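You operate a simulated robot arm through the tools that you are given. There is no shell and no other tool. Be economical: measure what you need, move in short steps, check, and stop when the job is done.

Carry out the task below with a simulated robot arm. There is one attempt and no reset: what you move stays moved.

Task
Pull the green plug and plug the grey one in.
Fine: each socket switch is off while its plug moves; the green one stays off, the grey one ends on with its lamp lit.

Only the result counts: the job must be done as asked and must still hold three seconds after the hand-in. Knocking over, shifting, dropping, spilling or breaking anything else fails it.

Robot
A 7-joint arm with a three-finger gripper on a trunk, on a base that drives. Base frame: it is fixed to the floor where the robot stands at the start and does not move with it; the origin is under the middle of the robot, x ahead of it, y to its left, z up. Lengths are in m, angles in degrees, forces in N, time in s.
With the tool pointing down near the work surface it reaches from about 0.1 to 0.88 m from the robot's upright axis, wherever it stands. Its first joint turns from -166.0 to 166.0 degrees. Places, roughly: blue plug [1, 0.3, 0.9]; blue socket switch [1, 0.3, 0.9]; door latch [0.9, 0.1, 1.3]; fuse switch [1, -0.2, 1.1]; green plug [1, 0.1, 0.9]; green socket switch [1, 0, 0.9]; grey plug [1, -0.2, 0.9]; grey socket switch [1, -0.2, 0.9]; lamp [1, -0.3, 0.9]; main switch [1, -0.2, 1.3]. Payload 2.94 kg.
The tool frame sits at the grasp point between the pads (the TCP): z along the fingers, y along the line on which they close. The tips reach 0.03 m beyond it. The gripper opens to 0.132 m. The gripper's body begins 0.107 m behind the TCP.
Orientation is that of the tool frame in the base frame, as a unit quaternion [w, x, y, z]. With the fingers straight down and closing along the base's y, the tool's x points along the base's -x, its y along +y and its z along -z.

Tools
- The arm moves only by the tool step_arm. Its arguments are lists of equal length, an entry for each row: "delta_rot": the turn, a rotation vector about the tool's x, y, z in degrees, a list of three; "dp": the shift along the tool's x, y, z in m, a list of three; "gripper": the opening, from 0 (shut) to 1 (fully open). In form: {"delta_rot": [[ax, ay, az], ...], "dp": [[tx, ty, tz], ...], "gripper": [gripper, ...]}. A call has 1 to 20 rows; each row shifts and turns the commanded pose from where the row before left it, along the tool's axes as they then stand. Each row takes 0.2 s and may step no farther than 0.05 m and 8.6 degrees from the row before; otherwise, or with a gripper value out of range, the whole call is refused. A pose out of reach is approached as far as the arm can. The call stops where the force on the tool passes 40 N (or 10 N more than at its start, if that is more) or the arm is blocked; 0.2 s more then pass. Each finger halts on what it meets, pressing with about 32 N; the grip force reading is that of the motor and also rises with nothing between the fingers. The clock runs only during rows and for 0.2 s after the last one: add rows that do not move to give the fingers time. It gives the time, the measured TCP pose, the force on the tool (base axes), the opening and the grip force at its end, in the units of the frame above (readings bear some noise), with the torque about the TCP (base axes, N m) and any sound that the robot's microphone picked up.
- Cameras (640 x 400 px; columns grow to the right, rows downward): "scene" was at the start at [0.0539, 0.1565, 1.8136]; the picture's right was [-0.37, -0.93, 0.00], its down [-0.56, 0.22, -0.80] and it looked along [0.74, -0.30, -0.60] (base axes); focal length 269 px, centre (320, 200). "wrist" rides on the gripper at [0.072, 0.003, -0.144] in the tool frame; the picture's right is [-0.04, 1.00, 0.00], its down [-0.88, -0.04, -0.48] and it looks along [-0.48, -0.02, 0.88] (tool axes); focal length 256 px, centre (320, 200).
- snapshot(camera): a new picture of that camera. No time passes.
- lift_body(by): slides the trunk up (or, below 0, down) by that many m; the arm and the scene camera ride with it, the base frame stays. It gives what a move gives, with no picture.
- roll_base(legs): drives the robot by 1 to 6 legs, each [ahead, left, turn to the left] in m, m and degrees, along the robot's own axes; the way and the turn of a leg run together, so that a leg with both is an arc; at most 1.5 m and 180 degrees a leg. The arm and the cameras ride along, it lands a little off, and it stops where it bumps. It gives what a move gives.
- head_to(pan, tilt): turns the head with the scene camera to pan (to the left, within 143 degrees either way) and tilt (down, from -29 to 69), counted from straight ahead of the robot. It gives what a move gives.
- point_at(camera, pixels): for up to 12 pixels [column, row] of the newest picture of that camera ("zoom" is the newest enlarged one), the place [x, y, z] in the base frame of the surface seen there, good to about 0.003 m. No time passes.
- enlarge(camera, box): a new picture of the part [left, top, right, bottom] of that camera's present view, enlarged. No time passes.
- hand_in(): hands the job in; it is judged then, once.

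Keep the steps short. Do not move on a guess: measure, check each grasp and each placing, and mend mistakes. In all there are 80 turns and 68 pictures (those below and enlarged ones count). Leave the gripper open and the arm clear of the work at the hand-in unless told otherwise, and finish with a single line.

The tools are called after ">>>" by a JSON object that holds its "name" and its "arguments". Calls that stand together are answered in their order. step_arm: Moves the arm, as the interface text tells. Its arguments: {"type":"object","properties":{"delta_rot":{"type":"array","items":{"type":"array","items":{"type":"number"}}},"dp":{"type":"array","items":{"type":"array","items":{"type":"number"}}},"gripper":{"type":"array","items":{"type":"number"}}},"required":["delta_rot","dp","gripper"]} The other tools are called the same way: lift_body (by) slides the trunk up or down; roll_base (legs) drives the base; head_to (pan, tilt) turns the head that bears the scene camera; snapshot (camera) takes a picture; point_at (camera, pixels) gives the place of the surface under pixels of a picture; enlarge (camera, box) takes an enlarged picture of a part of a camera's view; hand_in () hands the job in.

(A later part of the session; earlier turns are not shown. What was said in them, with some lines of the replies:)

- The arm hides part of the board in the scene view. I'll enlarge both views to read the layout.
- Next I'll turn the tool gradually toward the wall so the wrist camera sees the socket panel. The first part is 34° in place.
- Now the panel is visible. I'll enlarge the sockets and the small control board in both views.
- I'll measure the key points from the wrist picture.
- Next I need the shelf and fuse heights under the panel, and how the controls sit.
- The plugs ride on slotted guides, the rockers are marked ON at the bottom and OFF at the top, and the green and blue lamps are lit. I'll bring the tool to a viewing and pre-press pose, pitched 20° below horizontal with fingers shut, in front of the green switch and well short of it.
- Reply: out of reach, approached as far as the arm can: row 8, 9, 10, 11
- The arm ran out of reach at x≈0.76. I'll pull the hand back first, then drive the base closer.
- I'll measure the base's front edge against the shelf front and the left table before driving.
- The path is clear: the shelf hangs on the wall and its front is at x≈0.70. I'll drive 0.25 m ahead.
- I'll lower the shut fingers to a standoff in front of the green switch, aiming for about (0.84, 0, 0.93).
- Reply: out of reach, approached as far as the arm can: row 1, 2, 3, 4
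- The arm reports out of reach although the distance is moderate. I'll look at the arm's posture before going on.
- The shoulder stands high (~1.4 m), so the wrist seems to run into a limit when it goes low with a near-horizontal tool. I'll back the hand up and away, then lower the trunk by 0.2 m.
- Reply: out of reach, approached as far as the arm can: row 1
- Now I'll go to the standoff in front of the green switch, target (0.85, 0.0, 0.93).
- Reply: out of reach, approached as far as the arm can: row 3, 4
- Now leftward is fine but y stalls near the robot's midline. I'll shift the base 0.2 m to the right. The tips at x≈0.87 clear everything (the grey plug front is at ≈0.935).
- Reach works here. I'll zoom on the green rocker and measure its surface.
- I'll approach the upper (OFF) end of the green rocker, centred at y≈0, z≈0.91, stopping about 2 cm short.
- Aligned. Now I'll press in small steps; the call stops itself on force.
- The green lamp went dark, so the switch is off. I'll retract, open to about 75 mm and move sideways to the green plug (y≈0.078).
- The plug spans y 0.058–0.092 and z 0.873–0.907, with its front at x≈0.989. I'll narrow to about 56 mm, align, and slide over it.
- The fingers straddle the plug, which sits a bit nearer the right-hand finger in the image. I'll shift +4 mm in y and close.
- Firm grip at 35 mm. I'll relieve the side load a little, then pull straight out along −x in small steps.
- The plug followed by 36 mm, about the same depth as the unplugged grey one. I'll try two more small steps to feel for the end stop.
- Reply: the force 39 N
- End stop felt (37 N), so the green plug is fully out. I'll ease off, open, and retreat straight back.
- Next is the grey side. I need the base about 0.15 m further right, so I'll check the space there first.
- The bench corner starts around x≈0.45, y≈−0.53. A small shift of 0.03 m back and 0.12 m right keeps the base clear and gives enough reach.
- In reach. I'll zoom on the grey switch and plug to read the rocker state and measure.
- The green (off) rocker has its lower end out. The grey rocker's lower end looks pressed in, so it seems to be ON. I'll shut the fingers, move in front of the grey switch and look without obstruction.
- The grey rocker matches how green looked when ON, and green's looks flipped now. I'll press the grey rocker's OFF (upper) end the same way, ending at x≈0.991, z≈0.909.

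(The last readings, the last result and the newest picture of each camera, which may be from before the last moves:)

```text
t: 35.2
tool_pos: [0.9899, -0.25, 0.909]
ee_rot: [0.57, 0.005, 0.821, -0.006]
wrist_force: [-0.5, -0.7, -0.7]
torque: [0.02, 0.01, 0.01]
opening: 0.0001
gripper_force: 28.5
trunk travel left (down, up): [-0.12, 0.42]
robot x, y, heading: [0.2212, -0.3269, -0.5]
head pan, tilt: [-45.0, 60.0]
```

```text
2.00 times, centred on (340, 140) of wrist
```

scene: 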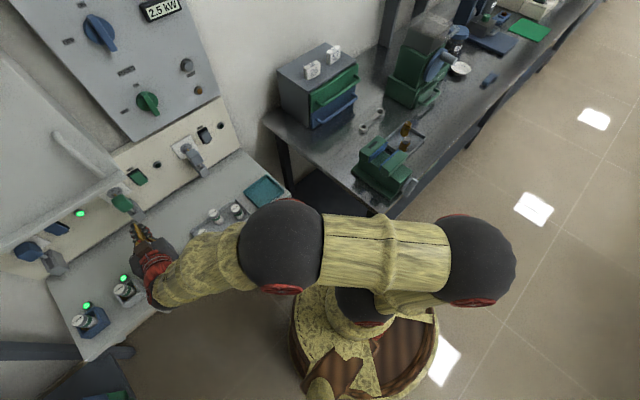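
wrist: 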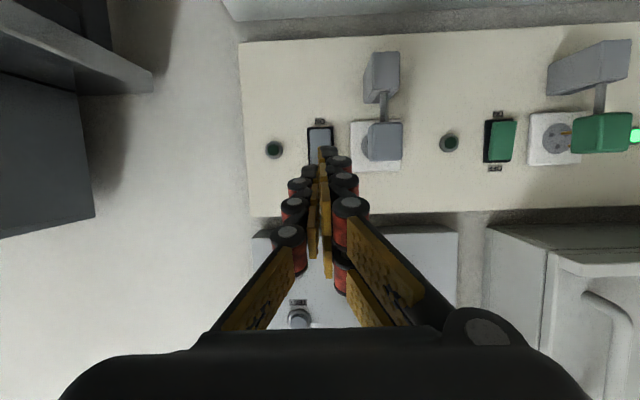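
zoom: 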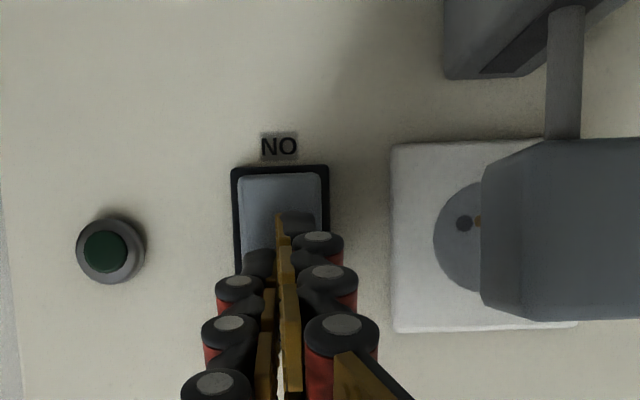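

This matches the off look. I'll retract, move to the grey plug (y≈−0.1725), open, and verify the rocker by measurement.

>>> {"name": "step_arm", "arguments": {"delta_rot": [[0, 0, 0], [0, 0, 0], [0, 0, 0], [0, 0, 0], [0, 0, 0], [0, 0, 0], [0, 0, 0]], "dp": [[0.0131, 0, -0.0351], [0.0131, 0, -0.0351], [0.0131, 0, -0.0351], [0.0131, 0, -0.0351], [0, 0.04, 0], [0, 0.0375, 0], [0, 0, 0]], "gripper": [0, 0, 0, 0, 0.42, 0.42, 0.42]}}

>>> {"name": "snapshot", "arguments": {"camera": "wrist"}}

>>> {"name": "enlarge", "arguments": {"camera": "wrist", "box": [190, 80, 390, 200]}}

```text
t: 36.8
tool_pos: [0.8394, -0.1681, 0.9087]
ee_rot: [0.57, 0.005, 0.822, -0.006]
wrist_force: [0.4, 0.7, 0.3]
torque: [-0.05, -0.02, -0.04]
opening: 0.0543
gripper_force: 0.0
trunk travel left (down, up): [-0.12, 0.42]
robot x, y, heading: [0.2203, -0.3264, -0.3]
head pan, tilt: [-45.0, 60.0]
```

```text
31 pictures are left
```

wrist: 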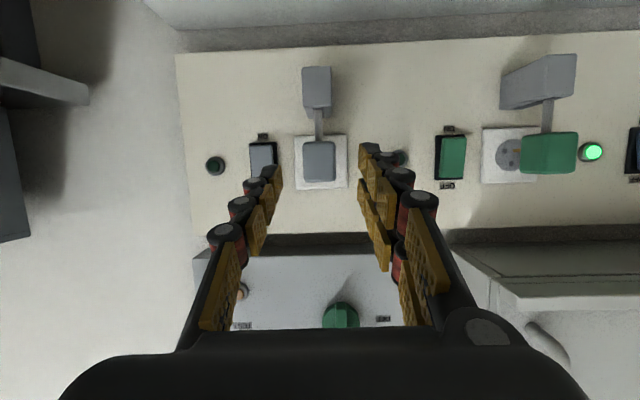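

```text
3.20 times, centred on (290, 140) of wrist
```

zoom: 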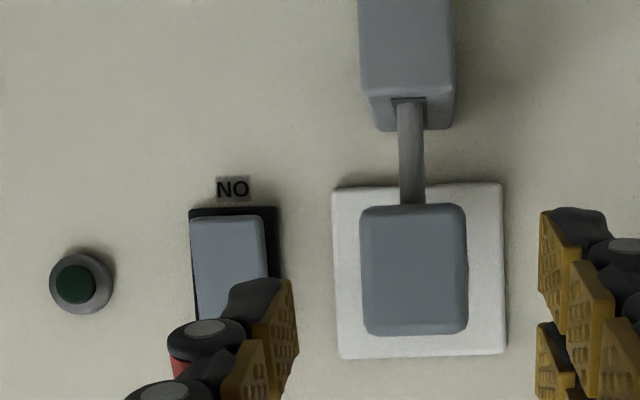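

>>> {"name": "point_at", "arguments": {"camera": "zoom", "pixels": [[228, 222], [228, 245], [225, 275], [220, 300], [370, 270], [460, 270], [414, 210], [414, 328], [365, 240], [464, 300]]}}

```text
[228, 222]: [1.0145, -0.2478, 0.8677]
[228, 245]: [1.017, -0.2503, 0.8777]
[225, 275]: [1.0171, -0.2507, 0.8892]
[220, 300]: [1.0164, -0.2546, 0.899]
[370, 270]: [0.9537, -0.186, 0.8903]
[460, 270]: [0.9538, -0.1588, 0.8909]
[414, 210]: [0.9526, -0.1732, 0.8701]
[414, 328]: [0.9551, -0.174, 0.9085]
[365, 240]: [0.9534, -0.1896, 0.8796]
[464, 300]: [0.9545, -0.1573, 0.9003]
```

The grey rocker's lower end is now out, so it's off. The plug is centred at y≈−0.173, z≈0.89, front x≈0.954. I'll slide the open fingers over it and close.

>>> {"name": "step_arm", "arguments": {"delta_rot": [[0, 0, 0], [0, 0, 0], [0, 0, 0], [0, 0, 0], [0, 0, 0], [0, 0, 0], [0, 0, 0], [0, 0, 0], [0, 0, 0]], "dp": [[-0.0072, -0.0005, 0.0276], [-0.0072, -0.0005, 0.0276], [-0.0072, -0.0005, 0.0276], [-0.0072, -0.0005, 0.0276], [0, 0, 0], [0, 0, 0], [0, 0, 0], [0, 0, 0], [0, 0, 0]], "gripper": [0.42, 0.42, 0.42, 0.42, 0.42, 0, 0, 0, 0]}}

>>> {"name": "enlarge", "arguments": {"camera": "wrist", "box": [180, 40, 500, 240]}}

```text
t: 38.8
tool_pos: [0.9541, -0.1719, 0.8952]
ee_rot: [0.57, 0.003, 0.822, -0.005]
wrist_force: [2.1, 18.4, -1.9]
torque: [0.31, 0.14, 0.56]
opening: 0.0352
gripper_force: 41.0
trunk travel left (down, up): [-0.12, 0.42]
robot x, y, heading: [0.2181, -0.3262, -0.2]
head pan, tilt: [-45.0, 60.0]
```

```text
2.00 times, centred on (340, 140) of wrist
```

zoom: 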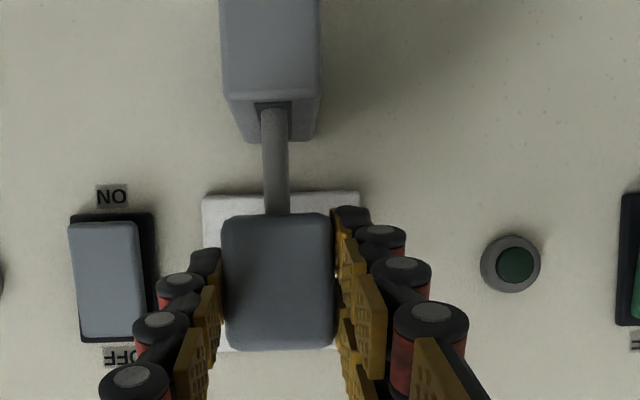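

Gripped at 35 mm, rocker shown off. I'll push straight in along +x in 5 mm steps.

>>> {"name": "step_arm", "arguments": {"delta_rot": [[0, 0, 0], [0, 0, 0], [0, 0, 0], [0, 0, 0], [0, 0, 0], [0, 0, 0], [0, 0, 0], [0, 0, 0], [0, 0, 0]], "dp": [[0, 0.002, 0], [-0.00175, 0, 0.0047], [-0.00175, 0, 0.0047], [-0.00175, 0, 0.0047], [-0.00175, 0, 0.0047], [-0.00175, 0, 0.0047], [-0.00175, 0, 0.0047], [-0.001, 0, 0.0028], [-0.001, 0, 0.0028]], "gripper": [0, 0, 0, 0, 0, 0, 0, 0, 0]}}

>>> {"name": "snapshot", "arguments": {"camera": "wrist"}}

```text
t: 40.8
tool_pos: [0.9892, -0.1713, 0.8959]
ee_rot: [0.57, 0.003, 0.822, -0.005]
wrist_force: [-6.6, 15.3, -6.7]
torque: [0.3, -0.23, 0.45]
opening: 0.0353
gripper_force: 45.1
trunk travel left (down, up): [-0.12, 0.42]
robot x, y, heading: [0.218, -0.3253, 0.1]
head pan, tilt: [-45.0, 60.0]
```

```text
28 pictures are left
```

wrist: 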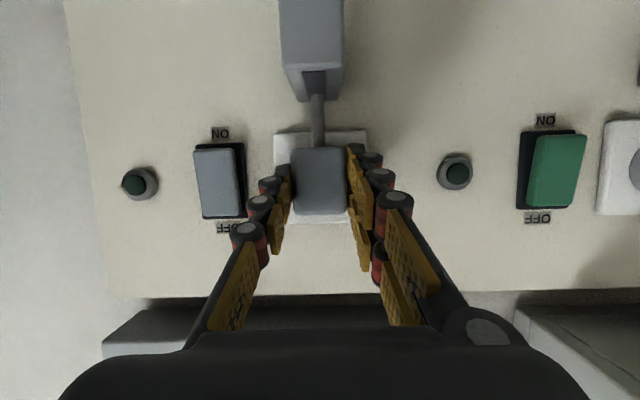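

A slight resistance is starting. I'll push on in 2 mm steps until the stop is felt.

>>> {"name": "step_arm", "arguments": {"delta_rot": [[0, 0, 0], [0, 0, 0], [0, 0, 0], [0, 0, 0]], "dp": [[-0.0007, 0, 0.0019], [-0.0007, 0, 0.0019], [-0.0007, 0, 0.0019], [-0.0007, 0, 0.0019]], "gripper": [0, 0, 0, 0]}}

>>> {"name": "snapshot", "arguments": {"camera": "wrist"}}

>>> {"name": "point_at", "arguments": {"camera": "wrist", "pixels": [[318, 175], [318, 190], [310, 165]]}}

```text
t: 41.5
tool_pos: [0.989, -0.1718, 0.896]
ee_rot: [0.569, 0.003, 0.822, -0.005]
wrist_force: [-24.7, -0.4, 11.9]
torque: [0.14, -0.09, 0.44]
opening: 0.0353
gripper_force: 44.8
trunk travel left (down, up): [-0.12, 0.42]
robot x, y, heading: [0.2161, -0.328, -0.0]
head pan, tilt: [-45.0, 60.0]
stopped in row 3: the force on the tool passed its limit at 41 N (the readings are from after the stop); the commanded pose is now the measured one
```

```text
27 pictures are left
```

wrist: 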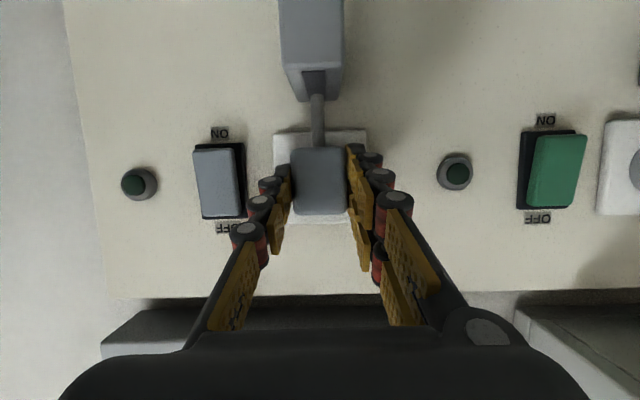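

```text
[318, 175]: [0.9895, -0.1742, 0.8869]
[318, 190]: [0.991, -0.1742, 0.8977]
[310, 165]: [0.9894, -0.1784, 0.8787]
```

The plug front is at x≈0.9895, exactly as the green one sat, and the end stop was felt: seated. I'll release, retract, and move in front of the grey switch's lower (ON) end.

>>> {"name": "step_arm", "arguments": {"delta_rot": [[0, 0, 0], [0, 0, 0], [0, 0, 0], [0, 0, 0], [0, 0, 0], [0, 0, 0], [0, 0, 0], [0, 0, 0], [0, 0, 0], [0, 0, 0]], "dp": [[0, 0, 0], [0, 0, 0], [0.013, 0, -0.035], [0.013, 0, -0.035], [0.013, 0, -0.035], [0.013, 0, -0.035], [0.0047, -0.038, 0.0017], [0.0047, -0.038, 0.0017], [0, 0, 0], [0, 0, 0]], "gripper": [0.42, 0.42, 0.42, 0.42, 0.42, 0.42, 0, 0, 0, 0]}}

>>> {"name": "snapshot", "arguments": {"camera": "wrist"}}

>>> {"name": "point_at", "arguments": {"camera": "wrist", "pixels": [[390, 145], [400, 155], [385, 155], [320, 130], [315, 125]]}}

```text
t: 43.7
tool_pos: [0.8422, -0.2482, 0.8845]
ee_rot: [0.568, 0.004, 0.823, -0.006]
wrist_force: [0.3, -0.2, 0.5]
torque: [-0.02, 0.0, 0.03]
opening: 0.0
gripper_force: 13.4
trunk travel left (down, up): [-0.12, 0.42]
robot x, y, heading: [0.2167, -0.3277, -0.0]
head pan, tilt: [-45.0, 60.0]
```

```text
26 pictures are left
```

wrist: 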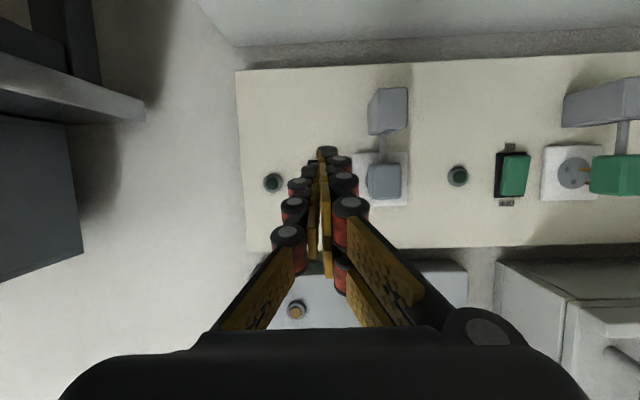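

```text
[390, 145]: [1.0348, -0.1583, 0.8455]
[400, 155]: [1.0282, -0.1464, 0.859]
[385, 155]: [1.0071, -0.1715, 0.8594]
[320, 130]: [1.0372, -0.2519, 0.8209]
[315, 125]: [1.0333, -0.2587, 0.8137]
```

Seated. Now I'll press the grey rocker's lower (ON) end, ending at x≈0.991, z≈0.883.

>>> {"name": "step_arm", "arguments": {"delta_rot": [[0, 0, 0], [0, 0, 0], [0, 0, 0], [0, 0, 0], [0, 0, 0], [0, 0, 0], [0, 0, 0], [0, 0, 0], [0, 0, 0]], "dp": [[-0.0139, 0.0003, 0.0386], [-0.0139, 0.0003, 0.0386], [-0.0139, 0.0003, 0.0386], [-0.0018, 0, 0.0047], [-0.0018, 0, 0.0047], [-0.0018, 0, 0.0047], [-0.0014, 0, 0.0037], [-0.0014, 0, 0.0037], [-0.0011, 0, 0.0028]], "gripper": [0, 0, 0, 0, 0, 0, 0, 0, 0]}}

>>> {"name": "snapshot", "arguments": {"camera": "wrist"}}

```text
t: 45.8
tool_pos: [0.9856, -0.2454, 0.8834]
ee_rot: [0.568, 0.003, 0.823, -0.005]
wrist_force: [-27.7, -3.4, 14.1]
torque: [0.09, -0.8, 0.0]
opening: 0.0
gripper_force: 28.3
trunk travel left (down, up): [-0.12, 0.42]
robot x, y, heading: [0.2184, -0.3266, 0.0]
head pan, tilt: [-45.0, 60.0]
stopped in row 9: the force on the tool passed its limit at 43 N (the readings are from after the stop); the commanded pose is now the measured one
```

```text
25 pictures are left
```

wrist: 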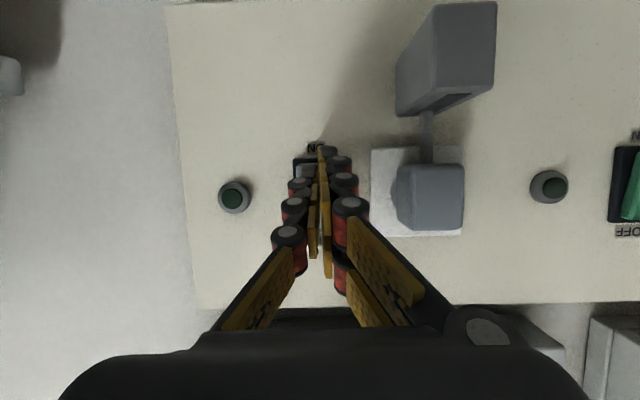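

It stopped on force and the lamp is dark. I'll back off a little way and inspect the rocker.

>>> {"name": "step_arm", "arguments": {"delta_rot": [[0, 0, 0], [0, 0, 0], [0, 0, 0], [0, 0, 0]], "dp": [[0.013, 0, -0.035], [0.013, 0, -0.035], [-0.03, 0.03, 0], [-0.01, 0.03, 0]], "gripper": [0, 0, 0, 0]}}

>>> {"name": "snapshot", "arguments": {"camera": "wrist"}}

>>> {"name": "enlarge", "arguments": {"camera": "wrist", "box": [180, 80, 380, 200]}}

```text
t: 46.8
tool_pos: [0.9285, -0.1869, 0.9183]
ee_rot: [0.566, 0.002, 0.824, -0.004]
wrist_force: [-0.2, -1.3, -0.8]
torque: [0.02, -0.05, 0.0]
opening: 0.0
gripper_force: 28.3
trunk travel left (down, up): [-0.12, 0.42]
robot x, y, heading: [0.2186, -0.325, -0.2]
head pan, tilt: [-45.0, 60.0]
```

```text
24 pictures are left
```

wrist: 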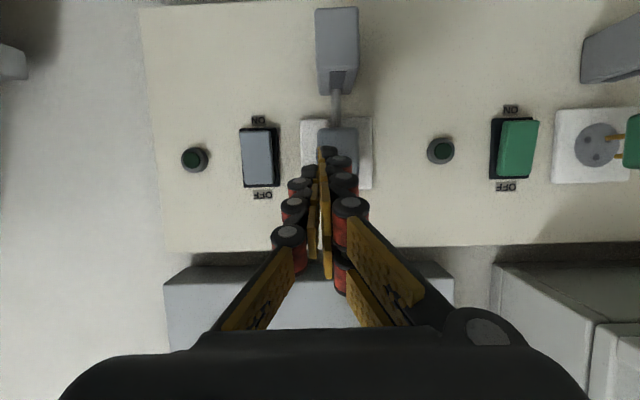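

```text
3.20 times, centred on (280, 140) of wrist
```

zoom: 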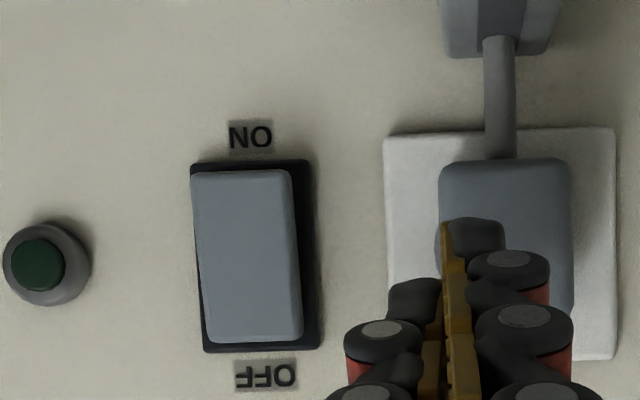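

>>> {"name": "point_at", "arguments": {"camera": "zoom", "pixels": [[240, 180], [245, 205], [247, 250], [250, 295], [252, 330], [255, 346], [560, 200], [560, 300]]}}

>>> {"name": "enlarge", "arguments": {"camera": "scene", "box": [40, 0, 320, 340]}}

```text
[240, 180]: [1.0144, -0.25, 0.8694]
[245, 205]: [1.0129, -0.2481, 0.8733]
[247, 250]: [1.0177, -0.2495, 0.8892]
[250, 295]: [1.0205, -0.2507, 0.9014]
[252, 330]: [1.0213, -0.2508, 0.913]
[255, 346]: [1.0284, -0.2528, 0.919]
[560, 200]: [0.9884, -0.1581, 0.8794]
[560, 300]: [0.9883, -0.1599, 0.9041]
```

```text
1.18 times, centred on (180, 170) of scene
```

zoom: 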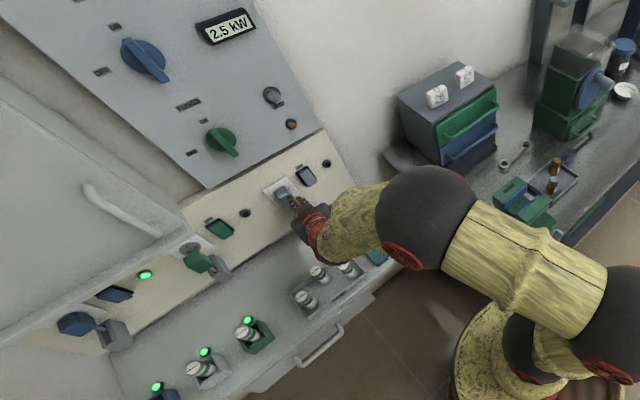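

The rocker is still off (lower end out at 1.013, top 1.021, pivot ≈0.891); my press was too near the pivot. I'll press lower, with contact at z≈0.873.

>>> {"name": "step_arm", "arguments": {"delta_rot": [[0, 0, 0], [0, 0, 0], [0, 0, 0], [0, 0, 0], [0, 0, 0], [0, 0, 0], [0, 0, 0], [0, 0, 0], [0, 0, 0], [0, 0, 0], [0, 0, 0], [0, 0, 0]], "dp": [[0, -0.031, 0], [0, -0.031, 0], [0.041, 0, 0.0158], [-0.0072, 0, 0.0187], [-0.0072, 0, 0.0187], [-0.00144, 0, 0.00373], [-0.00144, 0, 0.00373], [-0.00144, 0, 0.00373], [-0.00144, 0, 0.00373], [-0.00144, 0, 0.00373], [-0.00144, 0, 0.00373], [-0.00144, 0, 0.00373]], "gripper": [0, 0, 0, 0, 0, 0, 0, 0, 0, 0, 0, 0]}}

>>> {"name": "snapshot", "arguments": {"camera": "wrist"}}

```text
t: 49.2
tool_pos: [0.9862, -0.2495, 0.8718]
ee_rot: [0.564, 0.002, 0.826, -0.005]
wrist_force: [-20.9, -0.4, 6.4]
torque: [0.04, -0.4, 0.07]
opening: 0.0
gripper_force: 28.5
trunk travel left (down, up): [-0.12, 0.42]
robot x, y, heading: [0.2182, -0.327, -0.3]
head pan, tilt: [-45.0, 60.0]
stopped in row 12: the force on the tool passed its limit at 46 N (the readings are from after the stop); the commanded pose is now the measured one
```

```text
21 pictures are left
```

wrist: 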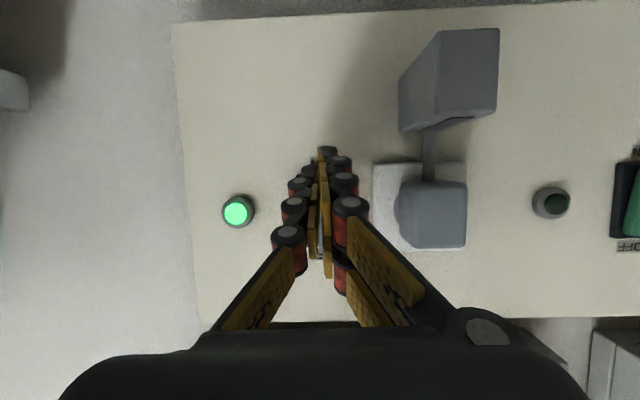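

The grey lamp at (238, 211) is lit. I'll retreat well clear, open the gripper, and check that everything holds.

>>> {"name": "step_arm", "arguments": {"delta_rot": [[0, 0, 0], [0, 0, 0], [0, 0, 0], [0, 0, 0], [0, 0, 0], [0, 0, 0], [0, 0, 0], [0, 0, 0], [0, 0, 0], [0, 0, 0], [0, 0, 0]], "dp": [[0.013, 0, -0.034], [0.013, 0, -0.034], [0.013, 0, -0.034], [0.01, 0, -0.04], [0, 0, -0.045], [0, 0, -0.045], [0, 0, 0], [0, 0, 0], [0, 0, 0], [0, 0, 0], [0, 0, 0]], "gripper": [0, 0, 0, 0, 0, 0.5, 1, 1, 1, 1, 1]}}

>>> {"name": "snapshot", "arguments": {"camera": "wrist"}}

>>> {"name": "enlarge", "arguments": {"camera": "scene", "box": [0, 0, 320, 400]}}

```text
t: 51.6
tool_pos: [0.7545, -0.2471, 0.9121]
ee_rot: [0.564, 0.003, 0.826, -0.005]
wrist_force: [-0.2, -0.1, 0.1]
torque: [0.0, -0.03, 0.03]
opening: 0.0962
gripper_force: 0.2
trunk travel left (down, up): [-0.12, 0.42]
robot x, y, heading: [0.2192, -0.3272, -0.1]
head pan, tilt: [-45.0, 60.0]
```

```text
20 pictures are left
```

wrist: 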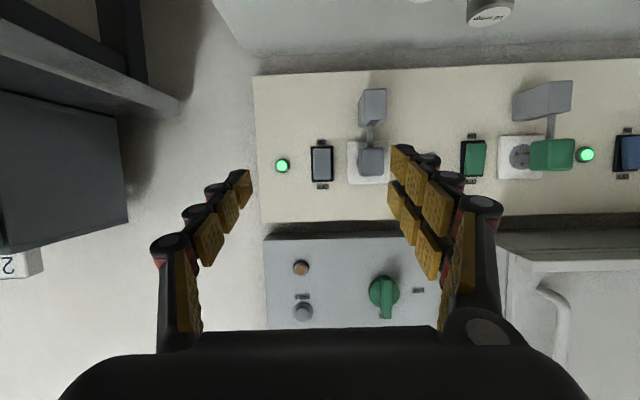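

```text
1.00 times, centred on (160, 200) of scene (not enlarged: the box is as wide or as high as the picture)
```

zoom: 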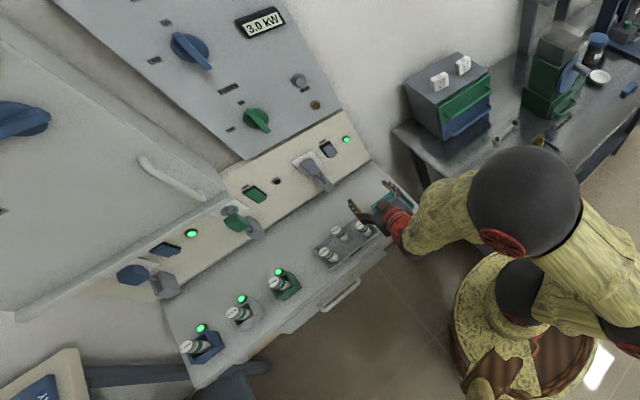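

The grey lamp is lit with its plug in, the green plug is out with its switch off, and blue is unchanged. The fuses are standing untouched, the gripper is open and the arm is clear. Handing in.

>>> {"name": "hand_in", "arguments": {}}

```text
The job is handed in.
```

The green plug is out with its switch off, and the grey plug is in with its switch on and its lamp lit.
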